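You operate a simulated robot arm through the tools that you are given. There is no shell and no other tool. Be economical: measure what you need, move in short steps, check, and stop when the job is done.

You run a simulated two-armed robot. Do the job below in one go: nothing can be reset, and whatever is moved stays where it is left.

JOB
On the top of the bench marked checks, fold the blue cloth in half, so that its two long edges meet.

It is judged by the outcome, as a careful person would: the job done as asked, and still so three seconds after it is handed in. It fails if anything else is knocked over, pushed out of place, dropped, spilled or broken. Flat cloth is picked up by pressing the open fingertips on it (5 to 10 N) and closing them slowly along it; thin cloth reads only 2 to 8 mm in the jaws.

ROBOT AND FRAMES
Two 7-joint arms with two-finger parallel grippers on one trunk, on a base that drives. Base frame: it is fixed to the floor where the robot stands at the start and does not move with it; the origin is under the middle of the robot, x ahead of it, y to its left, z up; the surface under the hand at the start is at about z = 800. Readings come in mm, rad, newtons and seconds.
The left shoulder is at the start at [70, 163, 1095], the right one opposite. With the tool pointing down near the work surface each hand reaches from about 400 to 880 mm from the robot's upright axis, wherever it stands, measured 20 degrees to its own side. Places, roughly: top of the bench marked checks [500, 0, 800]. Payload 3.43 kg a hand.
Tool frame (each hand has its own): the origin (TCP) lies between the finger pads and is the grasp point; the fingertips stand 34 mm ahead of it; z points along the fingers, y is the line along which they close. Largest opening 128 mm; finger width 24, thickness 12; the body of the gripper, 48 by 130 mm, starts 96 mm behind the TCP.
Orientation is told as [roll, pitch, yaw] about the base's x, y, z axes, in that order, counted from this pose: with the fingers straight down and closing along the base's y, the tool's x points along the base's -x, its y along +y and its z along -z.

CONTROLS
- The arms move only by the tool send_rows. It takes "left_plan", "right_plan" or both (then of equal length, played together; a hand with none holds still); each is one flat list of numbers, 7 for each row, row after row: the gripper command, from -1 (shut) to 1 (fully open), values between in proportion, then the shift along the base's x, y, z in units of 100 mm (1.0 is 100 mm), then the turn, a rotation vector about the base's x, y, z in units of 90 degrees (1.0 is 90 degrees). In form: [hand, tx, ty, tz, wx, wy, wz, hand, tx, ty, tz, wx, wy, wz, ...]. A call has 1 to 20 rows; each row is the pose to reach, as a shift and turn from the pose commanded when the call began. A call with a number of a shift or a turn outside -1 to 1 is refused whole. A row lasts 0.2 s, in which the tool goes at most 50 mm and 0.15 rad; a call with a longer step from one row to the next is refused whole, and so is a gripper value outside its range. A pose out of reach is approached as far as the arm can. The call stops where the force on the tool passes 40 N (or 10 N more than at its start, if that is more) or the arm is blocked; 0.2 s more then pass. The fingers move at their own pace (about 153 mm/s each) and stop on an object; they squeeze with about 37 N. The grip force told is the motor's: it shows also when the fingers shut on nothing. Time passes only in rows, and 0.2 s behind the last, so rows that repeat a pose let the fingers close. It gives the time, the measured TCP pose, the force on the tool (base axes), the opening and the grip force at its end, in the units of the frame above (readings bear some noise), with the torque about the TCP (base axes, N m) and any sound that the robot's microphone picked up, and new pictures: "views" is both (left out), scene, wrist or none (wrist: the cameras of the hands that moved).
- Cameras (640 x 400 px; columns grow to the right, rows downward): "scene" is now at [107.9, 2.3, 1302.8]; the picture's right is [0.07, -1.00, 0.00], its down [-0.76, -0.06, -0.64] and it looks along [0.64, 0.05, -0.76] (base axes); focal length 214 px, centre (320, 200). "left" rides on the left gripper at [76, 11, -160] in its tool frame; the picture's right is [-0.15, 0.99, 0.00], its down [-0.88, -0.13, -0.46] and it looks along [-0.45, -0.07, 0.89] (tool axes); focal length 234 px, centre (320, 200). "right" rides on the right gripper at [76, -11, -160] in its tool frame; the picture's right is [0.15, 0.99, 0.00], its down [-0.88, 0.13, -0.46] and it looks along [-0.45, 0.07, 0.89] (tool axes); focal length 234 px, centre (320, 200). There is no depth. A picture from a camera that has moved, and an enlarged one, comes with that camera's place and axes in the base frame and with its lens. The place of the scene camera against the robot may be out by one fixed shift of up to 25 mm in any direction.
- move_column(by): slides the trunk up (or, below 0, down) by that many mm; the arms and the scene camera ride with it, the base frame stays. It gives what a move gives, with no picture.
- roll_base(legs): drives the robot by 1 to 6 legs, each [ahead, left, turn to the left] in mm, mm and rad, along the robot's own axes; the way and the turn of a leg run together, so that a leg with both is an arc; at most 1500 mm and 3.142 rad a leg. The arms and the cameras ride along, it lands a little off, and it stops where it bumps. It gives what a move gives, and a new picture of the scene camera.
- head_to(pan, tilt): turns the head with the scene camera to pan (to the left, within 1.501 rad either way) and tilt (down, from -0.506 to 1.204), counted from straight ahead of the robot. It gives what a move gives, and a new picture of the scene camera.
- close_up(camera, box): a new picture of the part [left, top, right, bottom] of that camera's present view, enlarged. The clock stands still meanwhile.
- close_job(): hands the job in; it is judged then, once.

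Work in short steps. Places have to be worked out from the pictures, the camera data and where the tool is seen: move nearer, look again, correct. Check each grasp and each placing, and mend what went wrong. You have 120 turns and 260 pictures in all, those below and enlarged ones among them. Open the grippers and draw the arms clear of the work before you hand the job in, unless the task says otherwise; then end with one line.

The tools are called as name(argument=value, ...) on one line, values as JSON. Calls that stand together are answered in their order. send_rows: Moves the arms, as the interface text tells. Its arguments: {"type":"object","properties":{"left_plan":{"type":"array","items":{"type":"number"}},"right_plan":{"type":"array","items":{"type":"number"}},"views":{"type":"string","enum":["both","scene","wrist","none"]}},"required":[]} The other tools are called the same way: move_column (by) slides the trunk up or down; roll_base (legs) drives the base; head_to (pan, tilt) turns the head that bears the scene camera; close_up (camera, box) takes an enlarged picture of a part of a camera's view; close_job () hands the job in.

At the start:

```text
t: 0.0
left_eef_pos: [587.2, 348.3, 1024.4]
left_tcp_rot: [-0.001, 0.001, 0.003]
left_ft_force: [-0.8, 0.3, -0.2]
left_torque: [0.0, 0.01, 0.01]
left_width: 128.0
left_grip_force: 0.1
right_eef_pos: [692.9, -218.6, 961.3]
right_tcp_rot: [0.0, 0.0, -0.001]
right_ft_force: [0.1, -0.5, 0.4]
right_torque: [0.02, 0.01, 0.01]
right_width: 128.1
right_grip_force: 0.0
trunk travel left (down, up): [-575.0, 365.0]
robot x, y, heading: [4.5, -2.8, 0.001]
head pan, tilt: [0.072, 0.871]
```

scene: 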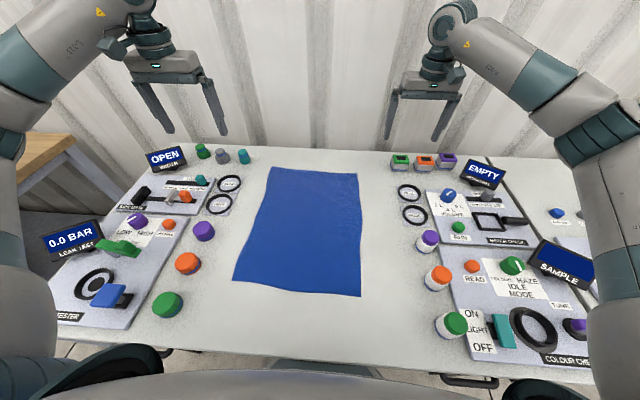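
right: 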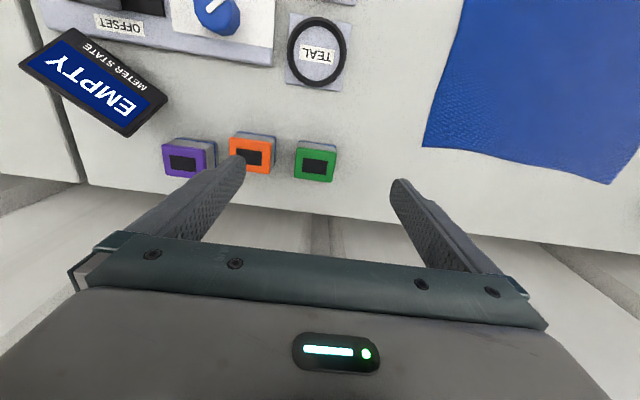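
left: 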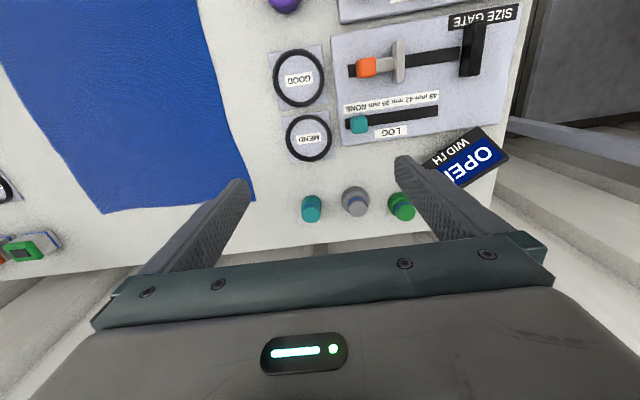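

The cloth spans roughly x 260–665, y −80 to 222, so its long edges run along x. I plan to stand further left and turned right, so that both hands can take the left long edge; first I look at the floor space on the left.

head_to(pan=1.2, tilt=0.9)

head_to(pan=0.3, tilt=1.2)

```text
t: 1.4
left_eef_pos: [586.2, 350.0, 1023.5]
left_tcp_rot: [0.0, 0.002, 0.003]
left_ft_force: [0.5, -0.3, 0.2]
left_torque: [-0.01, 0.01, 0.01]
left_width: 127.9
left_grip_force: 0.0
right_eef_pos: [690.9, -219.2, 962.3]
right_tcp_rot: [0.001, -0.001, 0.002]
right_ft_force: [0.2, -0.4, 0.4]
right_torque: [-0.04, -0.02, -0.01]
right_width: 128.0
right_grip_force: 0.0
trunk travel left (down, up): [-575.0, 365.0]
robot x, y, heading: [-0.1, -1.4, 0.003]
head pan, tilt: [1.201, 0.901]
camera scene: at [58.3, 67.1, 1300.5], right [0.93, -0.36, 0.0], down [-0.28, -0.73, -0.62], along [0.22, 0.58, -0.78], focal length 214 px, centre (320, 200)
```

scene: 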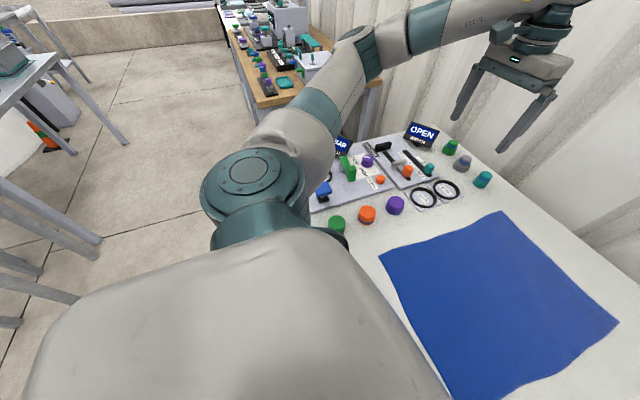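

```text
t: 2.5
left_eef_pos: [587.0, 350.1, 1024.1]
left_tcp_rot: [-0.001, 0.001, 0.001]
left_ft_force: [-0.2, -0.1, 0.0]
left_torque: [-0.02, 0.01, -0.01]
left_width: 127.9
left_grip_force: 0.1
right_eef_pos: [691.9, -218.4, 962.5]
right_tcp_rot: [0.001, -0.001, 0.002]
right_ft_force: [0.2, 0.7, 1.0]
right_torque: [0.0, 0.02, 0.0]
right_width: 128.2
right_grip_force: 0.0
trunk travel left (down, up): [-575.0, 365.0]
robot x, y, heading: [-1.1, -5.5, -0.003]
head pan, tilt: [0.3, 1.201]
camera scene: at [84.4, 13.3, 1280.7], right [0.3, -0.95, 0.0], down [-0.89, -0.28, -0.36], along [0.35, 0.11, -0.93], focal length 214 px, centre (320, 200)
```

scene: 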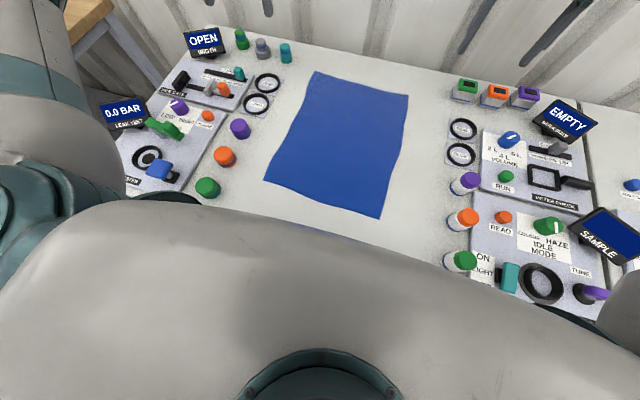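

The floor to the left is open, and the wooden table lies further back. I raise the right hand, then back off, turn right 0.75 rad and go left.

send_rows(right_plan=[1, 0, 0, 0.3, 0, 0, 0, 1, 0, 0, 0.6, 0, 0, 0], views="none")

roll_base(legs=[[-200, 0, 0], [0, 0, -0.75], [-327, 351, 0]])

```text
t: 3.1
left_eef_pos: [585.8, 350.0, 1024.4]
left_tcp_rot: [0.0, 0.001, 0.002]
left_ft_force: [0.3, -0.3, 0.3]
left_torque: [0.03, -0.06, -0.01]
left_width: 127.7
left_grip_force: 0.1
right_eef_pos: [691.6, -218.6, 1020.5]
right_tcp_rot: [-0.001, 0.001, 0.001]
right_ft_force: [0.8, -0.5, -1.2]
right_torque: [0.02, -0.01, 0.0]
right_width: 128.1
right_grip_force: 0.0
trunk travel left (down, up): [-575.0, 365.0]
robot x, y, heading: [0.9, 0.4, 0.005]
head pan, tilt: [0.3, 1.201]
```

```text
t: 9.2
left_eef_pos: [465.4, 327.8, 1024.1]
left_tcp_rot: [0.0, 0.0, -0.764]
left_ft_force: [0.1, 0.6, 0.1]
left_torque: [0.0, -0.02, 0.03]
left_width: 128.0
left_grip_force: 0.1
right_eef_pos: [147.2, -157.0, 1020.7]
right_tcp_rot: [0.0, 0.0, -0.765]
right_ft_force: [0.0, -0.7, 0.6]
right_torque: [0.01, 0.01, 0.0]
right_width: 127.9
right_grip_force: 0.0
trunk travel left (down, up): [-575.0, 365.0]
robot x, y, heading: [-202.9, 482.1, -0.763]
head pan, tilt: [0.3, 1.201]
camera scene: at [-134.4, 417.4, 1280.7], right [-0.45, -0.89, 0.0], down [-0.83, 0.42, -0.36], along [0.32, -0.16, -0.93], focal length 214 px, centre (320, 200)
```

scene: 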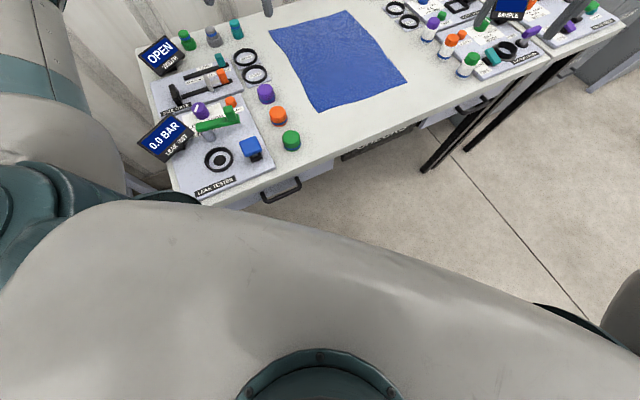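

The cloth is confirmed at FL≈(673,212), NL≈(273,218), NR≈(263,−85), FR≈(650,−90). I move in closer, to about (−40, 440).

roll_base(legs=[[147, 82, 0]])

head_to(pan=0.1, tilt=0.8)

```text
t: 10.6
left_eef_pos: [601.3, 279.5, 1022.9]
left_tcp_rot: [-0.002, 0.001, -0.768]
left_ft_force: [0.9, 0.3, -0.6]
left_torque: [-0.01, 0.07, -0.03]
left_width: 128.4
left_grip_force: 0.0
right_eef_pos: [279.8, -200.7, 1019.1]
right_tcp_rot: [-0.002, 0.004, -0.768]
right_ft_force: [-0.1, 0.0, -0.6]
right_torque: [-0.04, 0.06, -0.01]
right_width: 128.1
right_grip_force: 0.1
trunk travel left (down, up): [-575.0, 365.0]
robot x, y, heading: [-68.9, 435.0, -0.769]
head pan, tilt: [0.3, 1.201]
stopped in leg 1: the robot was blocked; the commanded pose is now the measured one
camera scene: at [2.4, 373.3, 1280.4], right [-0.45, -0.89, 0.0], down [-0.83, 0.42, -0.36], along [0.32, -0.16, -0.93], focal length 214 px, centre (320, 200)
```

scene: 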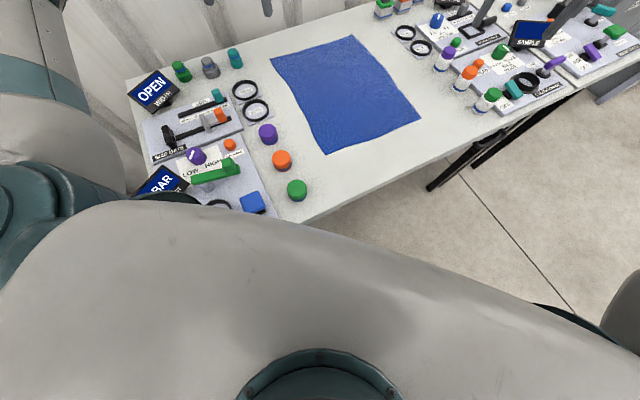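

```text
t: 11.5
left_eef_pos: [598.6, 280.9, 1025.7]
left_tcp_rot: [0.0, 0.0, -0.769]
left_ft_force: [0.4, 0.3, 0.5]
left_torque: [-0.01, 0.03, -0.02]
left_width: 127.9
left_grip_force: 0.0
right_eef_pos: [276.0, -200.9, 1020.1]
right_tcp_rot: [-0.001, 0.001, -0.769]
right_ft_force: [-0.4, 0.3, -0.7]
right_torque: [-0.04, 0.02, -0.02]
right_width: 128.0
right_grip_force: 0.0
trunk travel left (down, up): [-575.0, 365.0]
robot x, y, heading: [-69.4, 435.4, -0.773]
head pan, tilt: [0.099, 0.799]
camera scene: at [13.2, 349.2, 1308.4], right [-0.62, -0.78, 0.0], down [-0.56, 0.45, -0.7], along [0.54, -0.43, -0.72], focal length 214 px, centre (320, 200)
```

scene: 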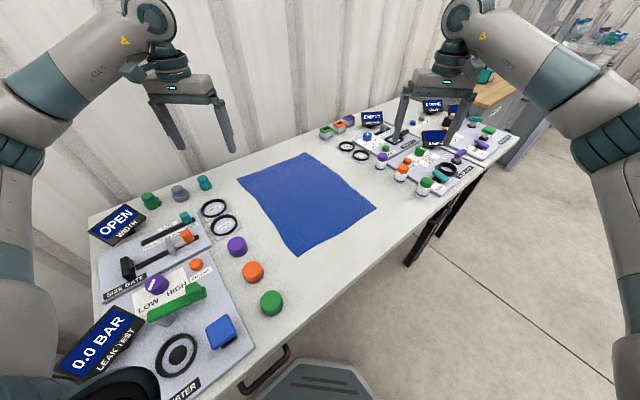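

The base touched the bench at (−69, 435) and nothing appears disturbed. I slide slightly along and away from the bench to get better reach.

roll_base(legs=[[20, -36, 0]])

```text
t: 12.4
left_eef_pos: [588.1, 241.5, 1025.5]
left_tcp_rot: [-0.001, 0.0, -0.768]
left_ft_force: [-0.9, 0.2, 0.0]
left_torque: [0.01, 0.0, -0.01]
left_width: 128.2
left_grip_force: 0.2
right_eef_pos: [267.1, -240.1, 1020.3]
right_tcp_rot: [0.002, 0.0, -0.767]
right_ft_force: [0.5, -0.4, -0.4]
right_torque: [-0.01, 0.02, -0.04]
right_width: 128.0
right_grip_force: 0.0
trunk travel left (down, up): [-575.0, 365.0]
robot x, y, heading: [-75.7, 397.1, -0.769]
head pan, tilt: [0.099, 0.799]
camera scene: at [2.3, 309.8, 1308.5], right [-0.62, -0.78, 0.0], down [-0.56, 0.45, -0.7], along [0.55, -0.43, -0.72], focal length 214 px, centre (320, 200)
```

scene: 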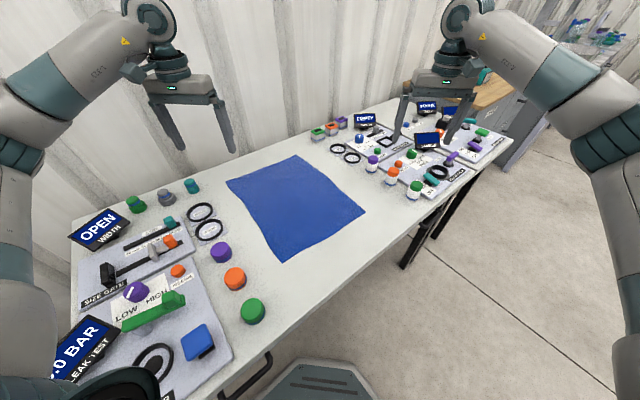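

I turn both hands to yaw 0 (closing along y), bring the left one over the far-left part of the edge, and start moving the right hand towards the near-left part.

send_rows(left_plan=[1, 0.06, -0.07, 0, 0, 0, 0.082, 0.6, 0.12, -0.14, 0, 0, 0, 0.164, 0.3, 0.18, -0.21, 0, 0, 0, 0.246, 0, 0.24, -0.28, 0, 0, 0, 0.328, -0.3, 0.3, -0.35, 0, 0, 0, 0.41, -0.375, 0.37, -0.41, 0, 0, 0, 0.489], right_plan=[1, 0.06, 0.17, 0, 0, 0, 0.082, 0.6, 0.12, 0.34, 0, 0, 0, 0.164, 0.3, 0.18, 0.5, 0, 0, 0, 0.246, 0, 0.24, 0.67, 0, 0, 0, 0.328, -0.3, 0.35, 0.84, 0, 0, 0, 0.41, -0.375, 0.5, 1, 0, 0, 0, 0.489], views="none")

send_rows(left_plan=[-0.375, 0, 0, -0.25, 0, 0, 0, -0.375, 0, 0, -0.5, 0, 0, 0, -0.375, 0, 0, -0.5, 0, 0, 0], right_plan=[-0.375, 0, 0.33, 0, 0, 0, 0, -0.375, 0, 0.67, 0, 0, 0, 0, -0.375, 0, 1, 0, 0, 0, 0], views="both")

```text
t: 13.8
left_eef_pos: [625.8, 199.1, 1024.6]
left_tcp_rot: [0.001, -0.001, 0.002]
left_ft_force: [-0.2, -1.4, 0.4]
left_torque: [-0.02, -0.01, 0.01]
left_width: 39.9
left_grip_force: 0.1
right_eef_pos: [318.1, -140.9, 1019.0]
right_tcp_rot: [0.0, 0.001, 0.002]
right_ft_force: [-0.4, -0.7, 0.2]
right_torque: [-0.04, 0.02, 0.02]
right_width: 40.1
right_grip_force: 0.1
trunk travel left (down, up): [-575.0, 365.0]
robot x, y, heading: [-78.2, 396.7, -0.773]
head pan, tilt: [0.099, 0.799]
```

```text
t: 14.6
left_eef_pos: [625.2, 201.3, 972.7]
left_tcp_rot: [-0.002, 0.0, 0.0]
left_ft_force: [-0.4, 0.5, 0.1]
left_torque: [0.01, 0.01, -0.01]
left_width: 40.0
left_grip_force: 0.1
right_eef_pos: [314.6, -40.0, 1022.1]
right_tcp_rot: [-0.002, 0.0, -0.003]
right_ft_force: [0.3, 0.8, 0.0]
right_torque: [-0.01, -0.01, 0.01]
right_width: 39.8
right_grip_force: 0.0
trunk travel left (down, up): [-575.0, 365.0]
robot x, y, heading: [-77.0, 397.6, -0.777]
head pan, tilt: [0.099, 0.799]
camera scene: at [2.0, 310.1, 1308.5], right [-0.62, -0.78, 0.0], down [-0.56, 0.45, -0.7], along [0.55, -0.43, -0.72], focal length 214 px, centre (320, 200)
camera right: at [239.8, -50.6, 1180.8], right [-0.15, 0.99, 0.0], down [0.88, 0.13, 0.46], along [0.45, 0.07, -0.89], focal length 234 px, centre (320, 200)
camera left: at [549.4, 212.9, 1132.4], right [0.15, 0.99, 0.0], down [0.88, -0.13, 0.46], along [0.45, -0.07, -0.89], focal length 234 px, centre (320, 200)
```

scene: 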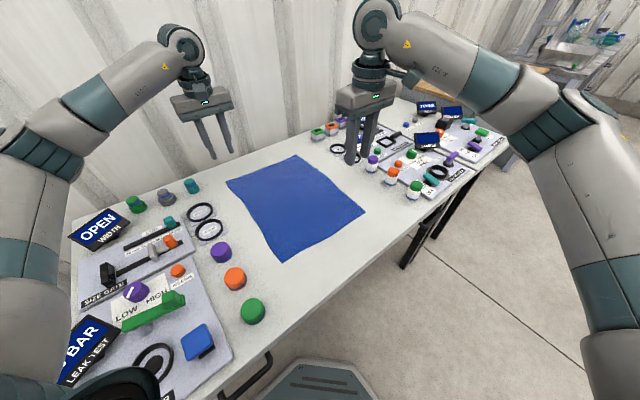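
right: 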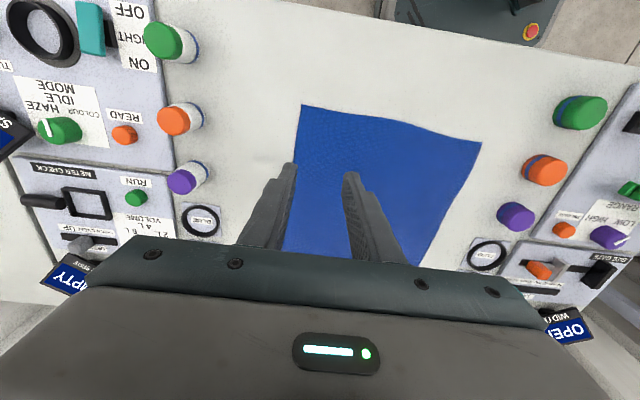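
left: 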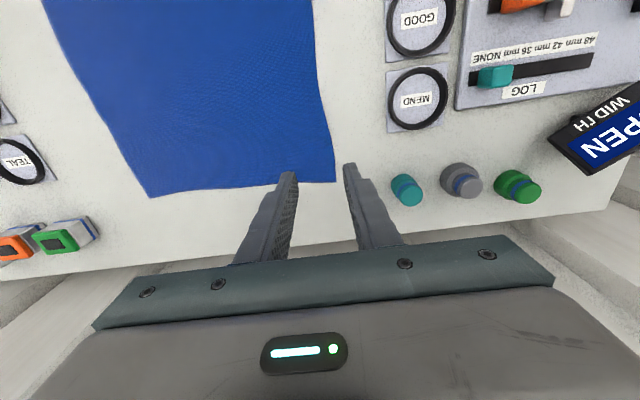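

From the wrist cameras the corners are FL(690,214), NL(290,223), NR(277,−71), FR(673,−80). I move the right hand to (330, 205) and the left one lower at (640, 198), with the outer fingers just beyond the edge.

send_rows(left_plan=[-0.375, 0.15, -0.03, -0.2, 0, 0, 0, -0.375, 0.15, -0.03, -0.4, 0, 0, 0, -0.375, 0.15, -0.03, -0.6, 0, 0, 0], right_plan=[-0.375, 0, 0.33, 0, 0, 0, 0, -0.375, 0, 0.67, 0, 0, 0, 0, -0.375, 0, 1, 0, 0, 0, 0], views="none")

send_rows(right_plan=[-0.375, 0, 0.4, 0, 0, 0, 0, -0.375, 0.08, 0.8, 0, 0, 0, 0, -0.375, 0.15, 1, -0.1, 0, 0, 0, -0.375, 0.15, 1, -0.5, 0, 0, 0], views="none")

send_rows(right_plan=[-0.375, 0, 0.2, -0.2, 0, 0, 0, -0.375, 0, 0.45, -0.5, 0, 0, 0, -0.375, 0, 0.45, -0.7, 0, 0, 0, -0.375, 0, 0.45, -0.7, 0, 0, 0], left_plan=[-0.375, 0, 0, 0, 0, 0, 0, -0.375, 0, 0, 0, 0, 0, 0, -0.375, 0, 0, 0, 0, 0, 0, -0.375, 0, 0, 0, 0, 0, 0], views="both")

```text
t: 15.4
left_eef_pos: [641.2, 197.4, 915.2]
left_tcp_rot: [0.0, 0.0, 0.0]
left_ft_force: [0.4, 0.4, 0.0]
left_torque: [-0.01, 0.02, -0.01]
left_width: 39.7
left_grip_force: 0.1
right_eef_pos: [317.0, 62.8, 1019.2]
right_tcp_rot: [0.0, 0.002, 0.001]
right_ft_force: [0.8, -0.6, -0.1]
right_torque: [-0.02, 0.02, -0.03]
right_width: 39.8
right_grip_force: 0.1
trunk travel left (down, up): [-575.0, 365.0]
robot x, y, heading: [-78.4, 398.3, -0.775]
head pan, tilt: [0.099, 0.799]
```

```text
t: 16.4
left_eef_pos: [639.9, 195.5, 914.2]
left_tcp_rot: [-0.001, 0.0, -0.001]
left_ft_force: [0.0, 0.5, -0.7]
left_torque: [0.05, 0.05, 0.0]
left_width: 40.1
left_grip_force: 0.0
right_eef_pos: [331.3, 158.4, 968.3]
right_tcp_rot: [-0.001, 0.002, 0.0]
right_ft_force: [0.6, -0.3, -0.7]
right_torque: [0.01, 0.02, 0.0]
right_width: 39.9
right_grip_force: 0.1
trunk travel left (down, up): [-575.0, 365.0]
robot x, y, heading: [-78.9, 400.7, -0.772]
head pan, tilt: [0.099, 0.799]
```

```text
t: 17.4
left_eef_pos: [640.4, 196.2, 915.5]
left_tcp_rot: [-0.001, 0.001, 0.002]
left_ft_force: [-0.9, 0.6, -0.3]
left_torque: [-0.03, -0.02, -0.02]
left_width: 39.9
left_grip_force: 0.1
right_eef_pos: [331.8, 206.8, 898.6]
right_tcp_rot: [0.001, 0.0, 0.0]
right_ft_force: [-0.9, -0.3, 0.3]
right_torque: [0.02, 0.04, 0.01]
right_width: 40.0
right_grip_force: 0.0
trunk travel left (down, up): [-575.0, 365.0]
robot x, y, heading: [-76.8, 398.2, -0.769]
head pan, tilt: [0.099, 0.799]
camera scene: at [2.1, 309.8, 1308.5], right [-0.62, -0.78, 0.0], down [-0.56, 0.45, -0.7], along [0.55, -0.43, -0.72], focal length 214 px, centre (320, 200)
camera right: at [256.4, 195.4, 1058.9], right [-0.15, 0.99, 0.0], down [0.88, 0.13, 0.46], along [0.45, 0.07, -0.89], focal length 234 px, centre (320, 200)
camera left: at [563.5, 208.7, 1074.3], right [0.15, 0.99, 0.0], down [0.88, -0.13, 0.46], along [0.45, -0.07, -0.89], focal length 234 px, centre (320, 200)
```

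scene: 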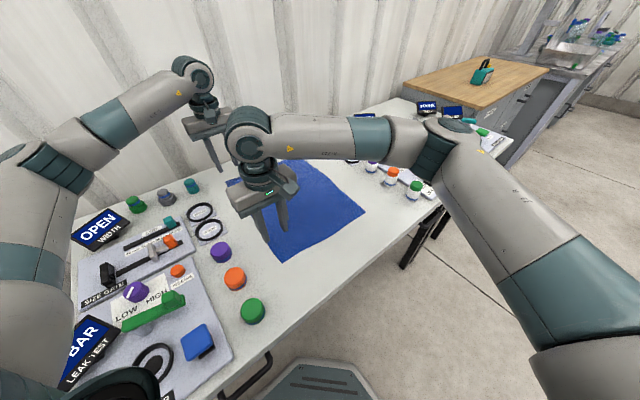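
right: 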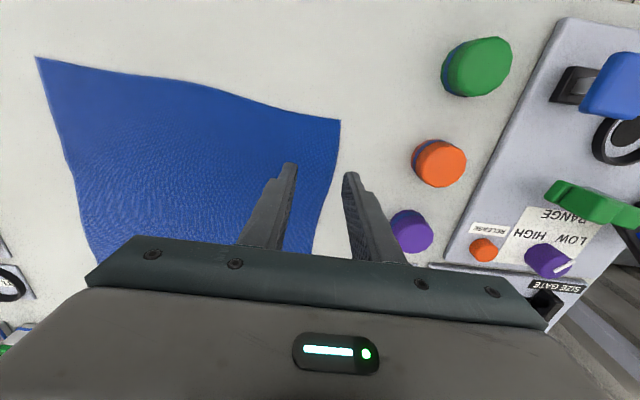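
left: 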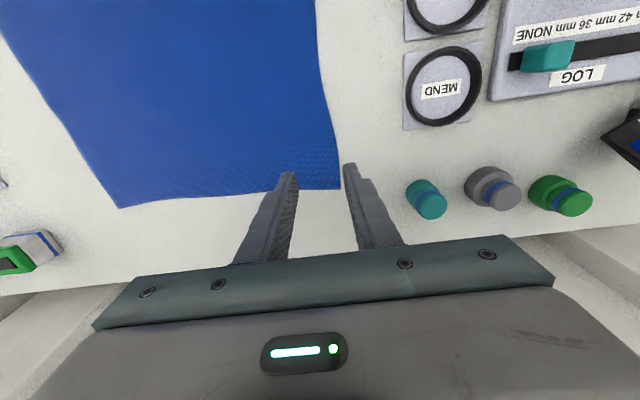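

Both hands are well aligned with the edge (right edge point y≈223, left y≈215). I lower both to just above the table.

send_rows(left_plan=[-0.375, 0, 0, -0.25, 0, 0, 0, -0.375, 0, 0, -0.5, 0, 0, 0, -0.375, 0, 0, -0.65, 0, 0, 0, -0.375, 0, 0, -0.76, 0, 0, 0], right_plan=[-0.375, 0, 0, -0.2, 0, 0, 0, -0.375, 0, 0, -0.4, 0, 0, 0, -0.375, 0, 0, -0.5, 0, 0, 0, -0.375, 0, 0, -0.6, 0, 0, 0], views="wrist")

```text
t: 18.4
left_eef_pos: [640.2, 197.3, 839.1]
left_tcp_rot: [0.001, 0.0, 0.001]
left_ft_force: [0.0, 0.5, -0.4]
left_torque: [-0.02, -0.01, 0.02]
left_width: 39.9
left_grip_force: 0.0
right_eef_pos: [332.7, 206.2, 839.7]
right_tcp_rot: [0.001, 0.002, 0.001]
right_ft_force: [-0.5, -0.5, -0.9]
right_torque: [-0.01, -0.01, -0.03]
right_width: 39.9
right_grip_force: 0.0
trunk travel left (down, up): [-575.0, 365.0]
robot x, y, heading: [-78.1, 395.2, -0.777]
head pan, tilt: [0.099, 0.799]
camera right: at [256.4, 194.5, 998.9], right [-0.15, 0.99, 0.0], down [0.88, 0.13, 0.45], along [0.45, 0.07, -0.89], focal length 234 px, centre (320, 200)
camera left: at [564.0, 207.9, 998.7], right [0.15, 0.99, 0.0], down [0.88, -0.13, 0.46], along [0.45, -0.07, -0.89], focal length 234 px, centre (320, 200)
```

right: 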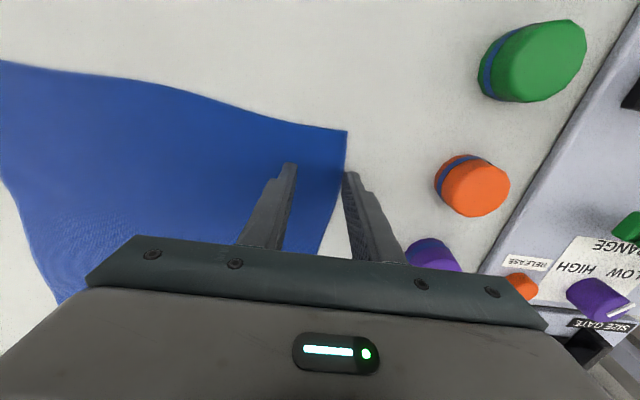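
left: 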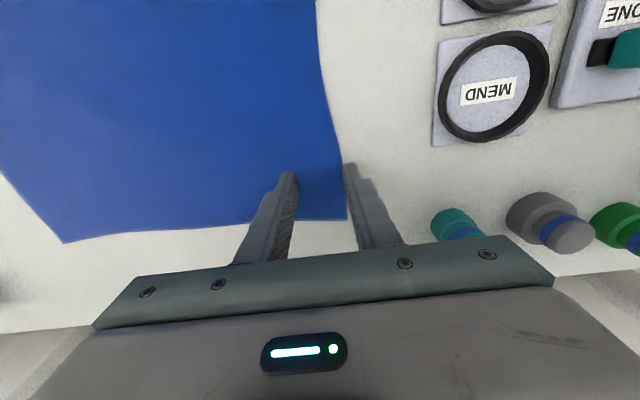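

The outer fingers stand just outside the edge. I press down gently, in small steps.

send_rows(left_plan=[-0.375, 0, 0, -0.02, 0, 0, 0, -0.375, 0, 0, -0.04, 0, 0, 0, -0.375, 0, 0, -0.05, 0, 0, 0], right_plan=[-0.375, 0, 0, -0.02, 0, 0, 0, -0.375, 0, 0, -0.04, 0, 0, 0, -0.375, 0, 0, -0.05, 0, 0, 0], views="none")

```text
t: 19.2
left_eef_pos: [638.9, 197.8, 834.7]
left_tcp_rot: [-0.003, 0.0, -0.001]
left_ft_force: [1.4, 0.8, 7.2]
left_torque: [0.13, -0.08, -0.03]
left_width: 39.9
left_grip_force: 0.1
right_eef_pos: [332.3, 205.4, 835.3]
right_tcp_rot: [-0.001, 0.001, 0.001]
right_ft_force: [-0.1, 0.7, 3.1]
right_torque: [0.06, 0.03, 0.0]
right_width: 40.2
right_grip_force: 0.1
trunk travel left (down, up): [-575.0, 365.0]
robot x, y, heading: [-79.7, 396.5, -0.772]
head pan, tilt: [0.099, 0.799]
```

Left presses with 7 N and right with 3 N. I press the right one 0.5 mm more and close both slowly.

send_rows(left_plan=[-0.375, 0, 0, 0, 0, 0, 0, -0.42, 0, 0, 0, 0, 0, 0, -0.47, 0, 0, 0, 0, 0, 0, -0.52, 0, 0, 0, 0, 0, 0, -0.57, 0, 0, 0, 0, 0, 0, -0.62, 0, 0, 0, 0, 0, 0, -0.67, 0, 0, 0, 0, 0, 0, -0.72, 0, 0, 0, 0, 0, 0, -0.77, 0, 0, 0, 0, 0, 0, -0.82, 0, 0, 0, 0, 0, 0, -0.87, 0, 0, 0, 0, 0, 0, -0.92, 0, 0, 0, 0, 0, 0, -0.96, 0, 0, 0, 0, 0, 0, -1, 0, 0, 0, 0, 0, 0, -1, 0, 0, 0, 0, 0, 0, -1, 0, 0, 0, 0, 0, 0], right_plan=[-0.375, 0, 0, -0.006, 0, 0, 0, -0.42, 0, 0, -0.006, 0, 0, 0, -0.47, 0, 0, -0.006, 0, 0, 0, -0.52, 0, 0, -0.006, 0, 0, 0, -0.57, 0, 0, -0.006, 0, 0, 0, -0.62, 0, 0, -0.006, 0, 0, 0, -0.67, 0, 0, -0.006, 0, 0, 0, -0.72, 0, 0, -0.006, 0, 0, 0, -0.77, 0, 0, -0.006, 0, 0, 0, -0.82, 0, 0, -0.006, 0, 0, 0, -0.87, 0, 0, -0.006, 0, 0, 0, -0.92, 0, 0, -0.006, 0, 0, 0, -0.96, 0, 0, -0.006, 0, 0, 0, -1, 0, 0, -0.006, 0, 0, 0, -1, 0, 0, -0.006, 0, 0, 0, -1, 0, 0, -0.006, 0, 0, 0], views="wrist")

```text
t: 22.6
left_eef_pos: [638.8, 196.1, 834.9]
left_tcp_rot: [0.0, -0.001, -0.001]
left_ft_force: [-3.6, 0.7, 14.4]
left_torque: [0.03, 0.18, 0.04]
left_width: 2.3
left_grip_force: 36.7
right_eef_pos: [331.1, 205.3, 835.7]
right_tcp_rot: [-0.001, -0.001, 0.0]
right_ft_force: [2.8, 0.1, 1.3]
right_torque: [-0.05, -0.09, 0.03]
right_width: 2.5
right_grip_force: 36.3
trunk travel left (down, up): [-575.0, 365.0]
robot x, y, heading: [-76.4, 394.3, -0.767]
head pan, tilt: [0.099, 0.799]
camera right: at [255.7, 194.2, 994.7], right [-0.15, 0.99, 0.0], down [0.88, 0.13, 0.46], along [0.45, 0.07, -0.89], focal length 234 px, centre (320, 200)
camera left: at [562.0, 208.3, 994.8], right [0.15, 0.99, 0.0], down [0.88, -0.13, 0.46], along [0.45, -0.07, -0.89], focal length 234 px, centre (320, 200)
```

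right: 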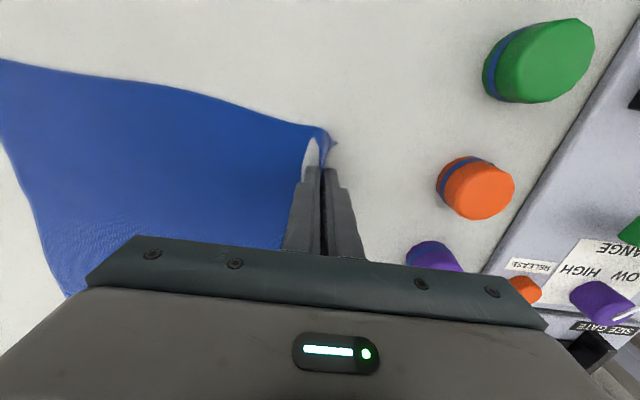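
left: 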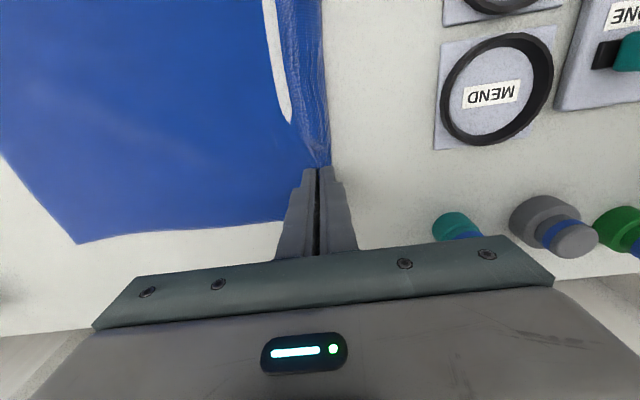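

Both read about 2.4 mm in the jaws, so both have cloth. I lift 50 mm and check.

send_rows(left_plan=[-1, 0, 0, 0.1, 0, 0, 0, -1, 0, -0.05, 0.3, 0, 0, 0, -1, 0, -0.1, 0.5, 0, 0, 0], right_plan=[-1, 0, 0, 0.1, 0, 0, 0, -1, 0, -0.05, 0.3, 0, 0, 0, -1, 0, -0.1, 0.5, 0, 0, 0], views="both")

```text
t: 23.4
left_eef_pos: [640.4, 187.2, 885.3]
left_tcp_rot: [0.001, -0.001, 0.0]
left_ft_force: [-3.8, 0.1, 0.4]
left_torque: [-0.01, 0.07, 0.07]
left_width: 2.1
left_grip_force: 36.6
right_eef_pos: [330.9, 193.0, 884.9]
right_tcp_rot: [0.0, 0.001, -0.002]
right_ft_force: [2.6, -0.3, -0.4]
right_torque: [0.03, -0.11, -0.01]
right_width: 2.5
right_grip_force: 37.6
trunk travel left (down, up): [-575.0, 365.0]
robot x, y, heading: [-78.4, 395.9, -0.77]
head pan, tilt: [0.099, 0.799]
camera scene: at [1.8, 309.1, 1308.3], right [-0.62, -0.78, 0.0], down [-0.56, 0.45, -0.7], along [0.55, -0.43, -0.72], focal length 214 px, centre (320, 200)
camera right: at [256.9, 182.3, 1043.1], right [-0.15, 0.99, 0.0], down [0.88, 0.13, 0.45], along [0.45, 0.07, -0.89], focal length 234 px, centre (320, 200)
camera left: at [564.1, 197.8, 1044.0], right [0.15, 0.99, 0.0], down [0.88, -0.13, 0.46], along [0.45, -0.07, -0.89], focal length 234 px, centre (320, 200)
```

scene: 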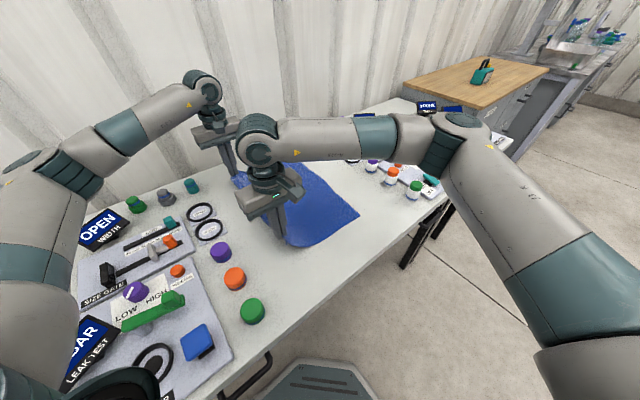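
right: 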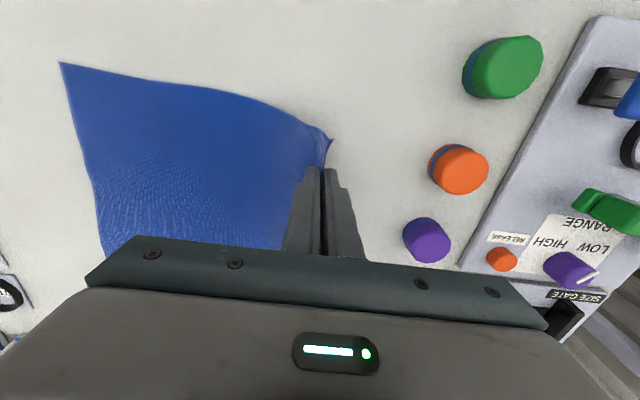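
left: 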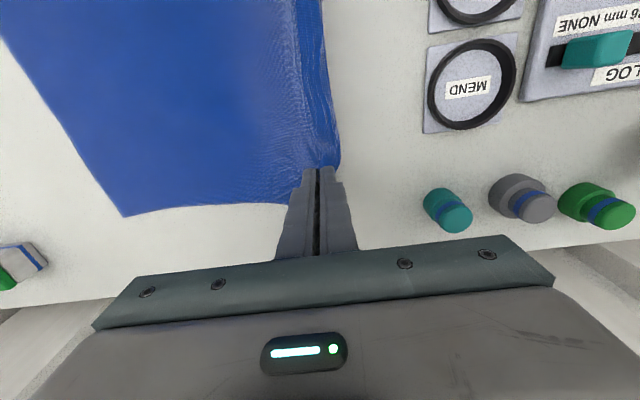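

Both corners lift; the edge is slightly taut (±3 N). I look closely at the grips.

close_up(camera="left", box=[240, 100, 400, 200])

close_up(camera="right", box=[240, 100, 400, 200])

```text
4.00 times, centred on (320, 150) of left
camera zoom: at [564.1, 197.8, 1044.0], right [0.15, 0.99, 0.0], down [0.88, -0.13, 0.46], along [0.45, -0.07, -0.89], focal length 937 px, centre (320, 400)
```

zoom: 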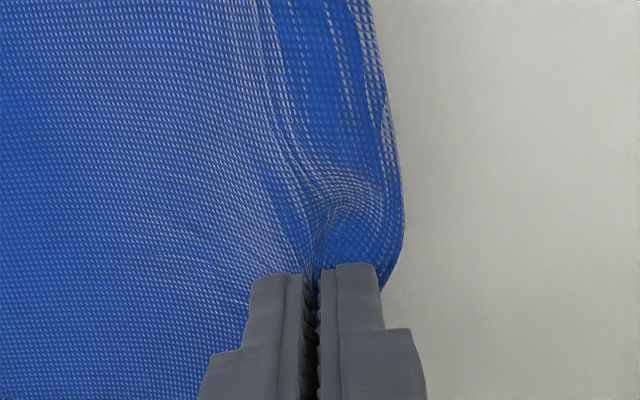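

```text
4.00 times, centred on (320, 150) of right
camera zoom: at [256.9, 182.3, 1043.1], right [-0.15, 0.99, 0.0], down [0.88, 0.13, 0.45], along [0.45, 0.07, -0.89], focal length 937 px, centre (320, 400)
```

zoom: 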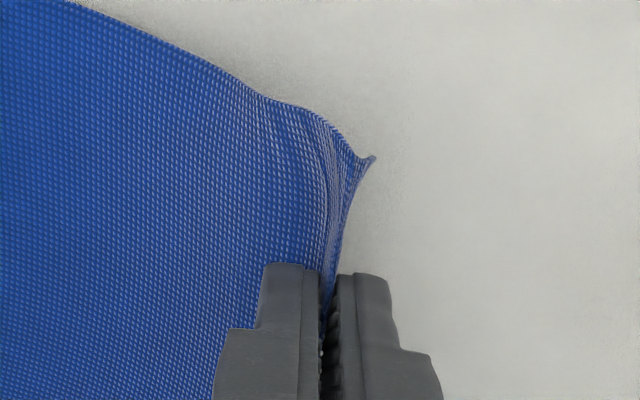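

The right hand holds the edge cleanly, but the left one pinched a ridge with a lip of about 20 mm outside it. I set both down again and open the left to regrasp nearer the edge.

send_rows(left_plan=[-1, 0, 0.05, -0.2, 0, 0, 0, -1, 0, 0.1, -0.4, 0, 0, 0, -1, 0, 0.1, -0.48, 0, 0, 0, -0.8, 0, 0.1, -0.48, 0, 0, 0, -0.6, 0, 0.1, -0.45, 0, 0, 0, -0.375, 0, 0.1, -0.3, 0, 0, 0, -0.375, 0, 0.1, 0.2, 0, 0, 0, -0.375, 0, 0.1, 0.2, 0, 0, 0], right_plan=[-1, 0, 0.05, -0.2, 0, 0, 0, -1, 0, 0.1, -0.4, 0, 0, 0, -1, 0, 0.1, -0.45, 0, 0, 0, -1, 0, 0.1, -0.45, 0, 0, 0, -1, 0, 0.1, -0.45, 0, 0, 0, -1, 0, 0.1, -0.45, 0, 0, 0, -1, 0, 0.1, -0.45, 0, 0, 0, -1, 0, 0.1, -0.45, 0, 0, 0], views="wrist")

close_up(camera="left", box=[200, 50, 440, 200])

```text
t: 25.2
left_eef_pos: [640.5, 195.3, 901.9]
left_tcp_rot: [0.0, -0.001, 0.0]
left_ft_force: [0.1, -0.2, 0.1]
left_torque: [0.03, 0.0, 0.0]
left_width: 40.1
left_grip_force: 0.0
right_eef_pos: [330.9, 202.9, 838.4]
right_tcp_rot: [0.0, 0.002, 0.0]
right_ft_force: [-0.6, -0.1, -0.1]
right_torque: [-0.05, 0.01, 0.0]
right_width: 2.8
right_grip_force: 36.8
trunk travel left (down, up): [-575.0, 365.0]
robot x, y, heading: [-79.9, 397.4, -0.768]
head pan, tilt: [0.099, 0.799]
camera right: at [257.0, 193.0, 997.7], right [-0.15, 0.99, 0.0], down [0.88, 0.13, 0.45], along [0.45, 0.07, -0.89], focal length 234 px, centre (320, 200)
camera left: at [564.5, 207.5, 1061.6], right [0.15, 0.99, 0.0], down [0.88, -0.13, 0.46], along [0.45, -0.07, -0.89], focal length 234 px, centre (320, 200)
```

right: 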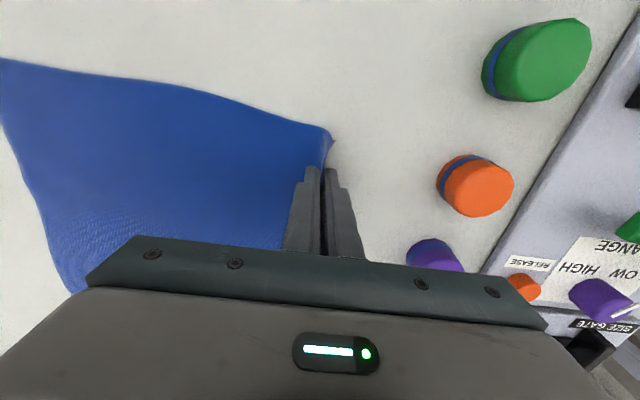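
left: 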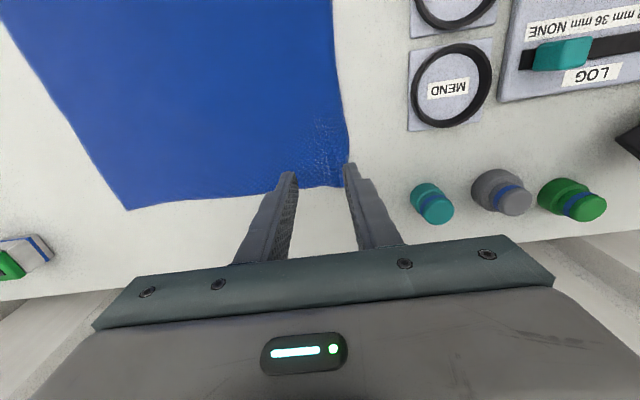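

```text
2.67 times, centred on (320, 125) of left
camera zoom: at [564.5, 207.5, 1061.6], right [0.15, 0.99, 0.0], down [0.88, -0.13, 0.46], along [0.45, -0.07, -0.89], focal length 624 px, centre (320, 400)
```

zoom: 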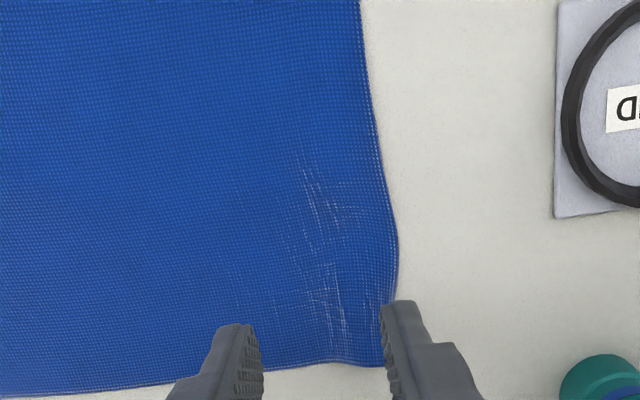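

The edge at x≈640 now lies at y≈229. I shift the left hand +17 mm in y and press down again.

send_rows(left_plan=[-0.375, 0, 0.17, -0.1, 0, 0, 0, -0.375, 0, 0.17, -0.4, 0, 0, 0, -0.375, 0, 0.17, -0.6, 0, 0, 0, -0.375, 0, 0.17, -0.64, 0, 0, 0, -0.375, 0, 0.17, -0.66, 0, 0, 0, -0.375, 0, 0.17, -0.67, 0, 0, 0], views="wrist")

close_up(camera="left", box=[240, 100, 400, 200])

```text
t: 26.6
left_eef_pos: [641.3, 214.0, 836.6]
left_tcp_rot: [-0.001, 0.001, -0.001]
left_ft_force: [-0.5, -0.1, -0.9]
left_torque: [0.01, 0.05, 0.02]
left_width: 40.0
left_grip_force: 0.0
right_eef_pos: [331.2, 202.5, 838.5]
right_tcp_rot: [-0.001, 0.001, -0.001]
right_ft_force: [0.2, -0.3, -0.8]
right_torque: [0.01, -0.02, 0.01]
right_width: 2.3
right_grip_force: 36.9
trunk travel left (down, up): [-575.0, 365.0]
robot x, y, heading: [-80.2, 397.0, -0.768]
head pan, tilt: [0.099, 0.799]
camera left: at [563.8, 224.6, 995.8], right [0.15, 0.99, 0.0], down [0.88, -0.13, 0.46], along [0.45, -0.07, -0.89], focal length 234 px, centre (320, 200)
```

left: 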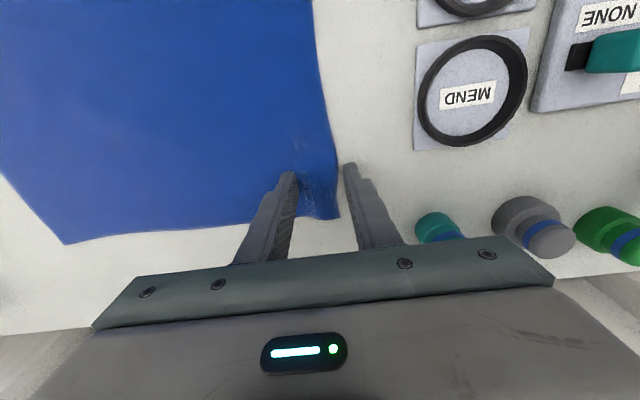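

```text
4.00 times, centred on (320, 150) of left
camera zoom: at [563.8, 224.6, 995.8], right [0.15, 0.99, 0.0], down [0.88, -0.13, 0.46], along [0.45, -0.07, -0.89], focal length 937 px, centre (320, 400)
```

zoom: 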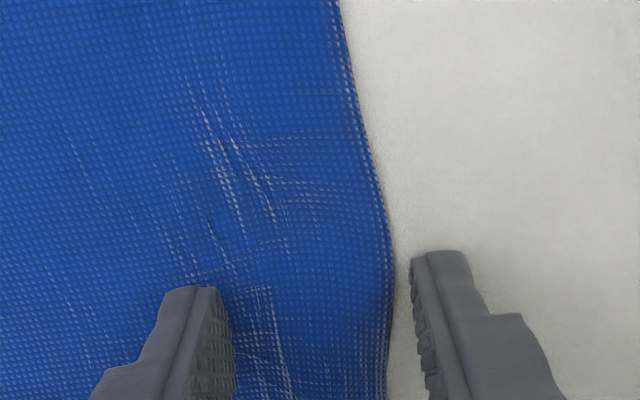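

The outer finger is just beyond the edge. I press and close slowly.

send_rows(left_plan=[-0.375, 0, 0, -0.015, 0, 0, 0, -0.375, 0, 0, -0.025, 0, 0, 0, -0.42, 0, 0, -0.025, 0, 0, 0, -0.47, 0, 0, -0.025, 0, 0, 0, -0.52, 0, 0, -0.025, 0, 0, 0, -0.57, 0, 0, -0.025, 0, 0, 0, -0.62, 0, 0, -0.025, 0, 0, 0, -0.67, 0, 0, -0.025, 0, 0, 0, -0.72, 0, 0, -0.025, 0, 0, 0, -0.77, 0, 0, -0.025, 0, 0, 0, -0.82, 0, 0, -0.025, 0, 0, 0, -0.87, 0, 0, -0.025, 0, 0, 0, -0.92, 0, 0, -0.025, 0, 0, 0, -0.96, 0, 0, -0.025, 0, 0, 0, -1, 0, 0, -0.025, 0, 0, 0, -1, 0, 0, -0.025, 0, 0, 0, -1, 0, 0, -0.025, 0, 0, 0], views="none")

close_up(camera="left", box=[240, 100, 400, 200])

```text
t: 30.2
left_eef_pos: [637.2, 213.2, 835.2]
left_tcp_rot: [-0.003, 0.0, 0.0]
left_ft_force: [-0.3, -1.1, 14.4]
left_torque: [-0.11, -0.09, -0.03]
left_width: 2.4
left_grip_force: 37.4
right_eef_pos: [329.9, 204.3, 840.0]
right_tcp_rot: [-0.001, 0.001, 0.0]
right_ft_force: [-0.5, -0.9, 0.3]
right_torque: [0.02, -0.02, -0.01]
right_width: 2.7
right_grip_force: 37.1
trunk travel left (down, up): [-575.0, 365.0]
robot x, y, heading: [-78.8, 399.0, -0.77]
head pan, tilt: [0.099, 0.799]
```

```text
4.00 times, centred on (320, 150) of left
camera zoom: at [562.0, 224.7, 994.6], right [0.15, 0.99, 0.0], down [0.88, -0.13, 0.46], along [0.45, -0.07, -0.89], focal length 937 px, centre (320, 400)
```

zoom: 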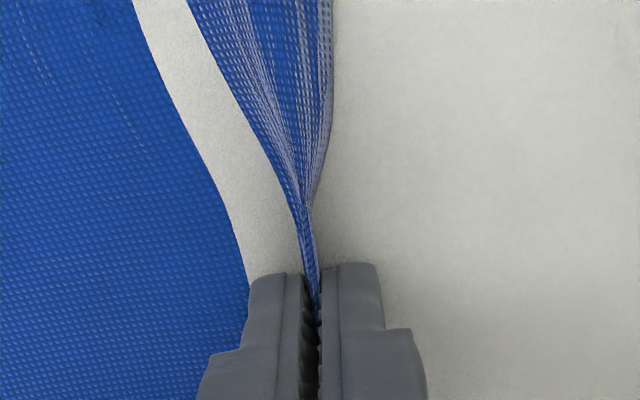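

The edge curls up into the jaws. I lift both 50 mm and check the grip again.

send_rows(left_plan=[-1, 0, 0, 0.1, 0, 0, 0, -1, 0, -0.05, 0.3, 0, 0, 0, -1, 0, -0.1, 0.5, 0, 0, 0], right_plan=[-1, 0, 0, 0.1, 0, 0, 0, -1, 0, -0.05, 0.3, 0, 0, 0, -1, 0, -0.1, 0.5, 0, 0, 0], views="wrist")

close_up(camera="left", box=[240, 100, 400, 200])

```text
t: 31.0
left_eef_pos: [638.7, 202.5, 884.0]
left_tcp_rot: [0.0, 0.001, 0.0]
left_ft_force: [-0.2, 0.4, -0.7]
left_torque: [0.01, 0.0, -0.03]
left_width: 2.5
left_grip_force: 37.2
right_eef_pos: [330.3, 195.4, 888.9]
right_tcp_rot: [0.001, 0.002, 0.001]
right_ft_force: [0.0, 0.2, 0.3]
right_torque: [0.04, 0.0, -0.02]
right_width: 2.8
right_grip_force: 37.2
trunk travel left (down, up): [-575.0, 365.0]
robot x, y, heading: [-77.6, 394.4, -0.772]
head pan, tilt: [0.099, 0.799]
camera right: at [256.3, 183.4, 1048.0], right [-0.15, 0.99, 0.0], down [0.88, 0.13, 0.45], along [0.45, 0.07, -0.89], focal length 234 px, centre (320, 200)
camera left: at [562.3, 214.5, 1043.7], right [0.15, 0.99, 0.0], down [0.88, -0.13, 0.46], along [0.45, -0.07, -0.89], focal length 234 px, centre (320, 200)
```

right: 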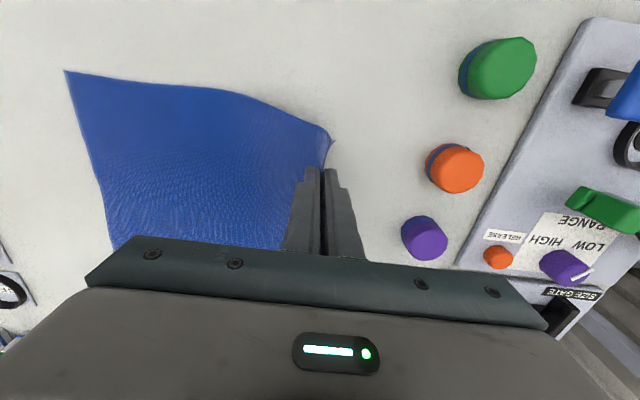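
left: 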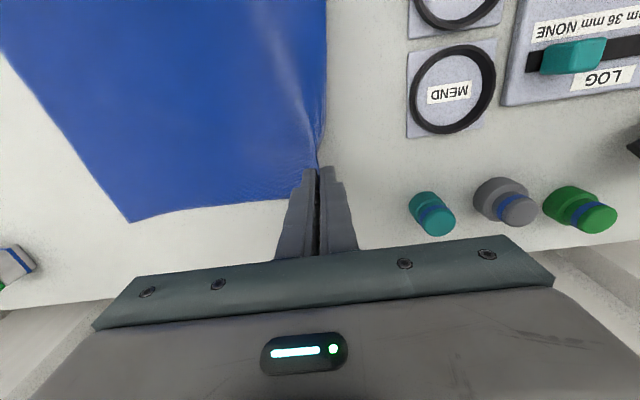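

```text
4.00 times, centred on (320, 150) of left
camera zoom: at [562.3, 214.5, 1043.7], right [0.15, 0.99, 0.0], down [0.88, -0.13, 0.46], along [0.45, -0.07, -0.89], focal length 937 px, centre (320, 400)
```

zoom: 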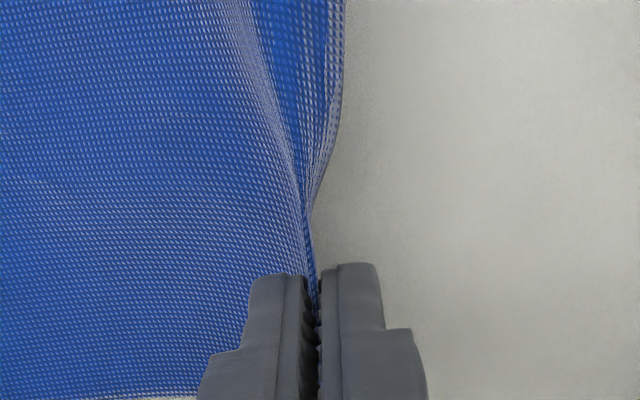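

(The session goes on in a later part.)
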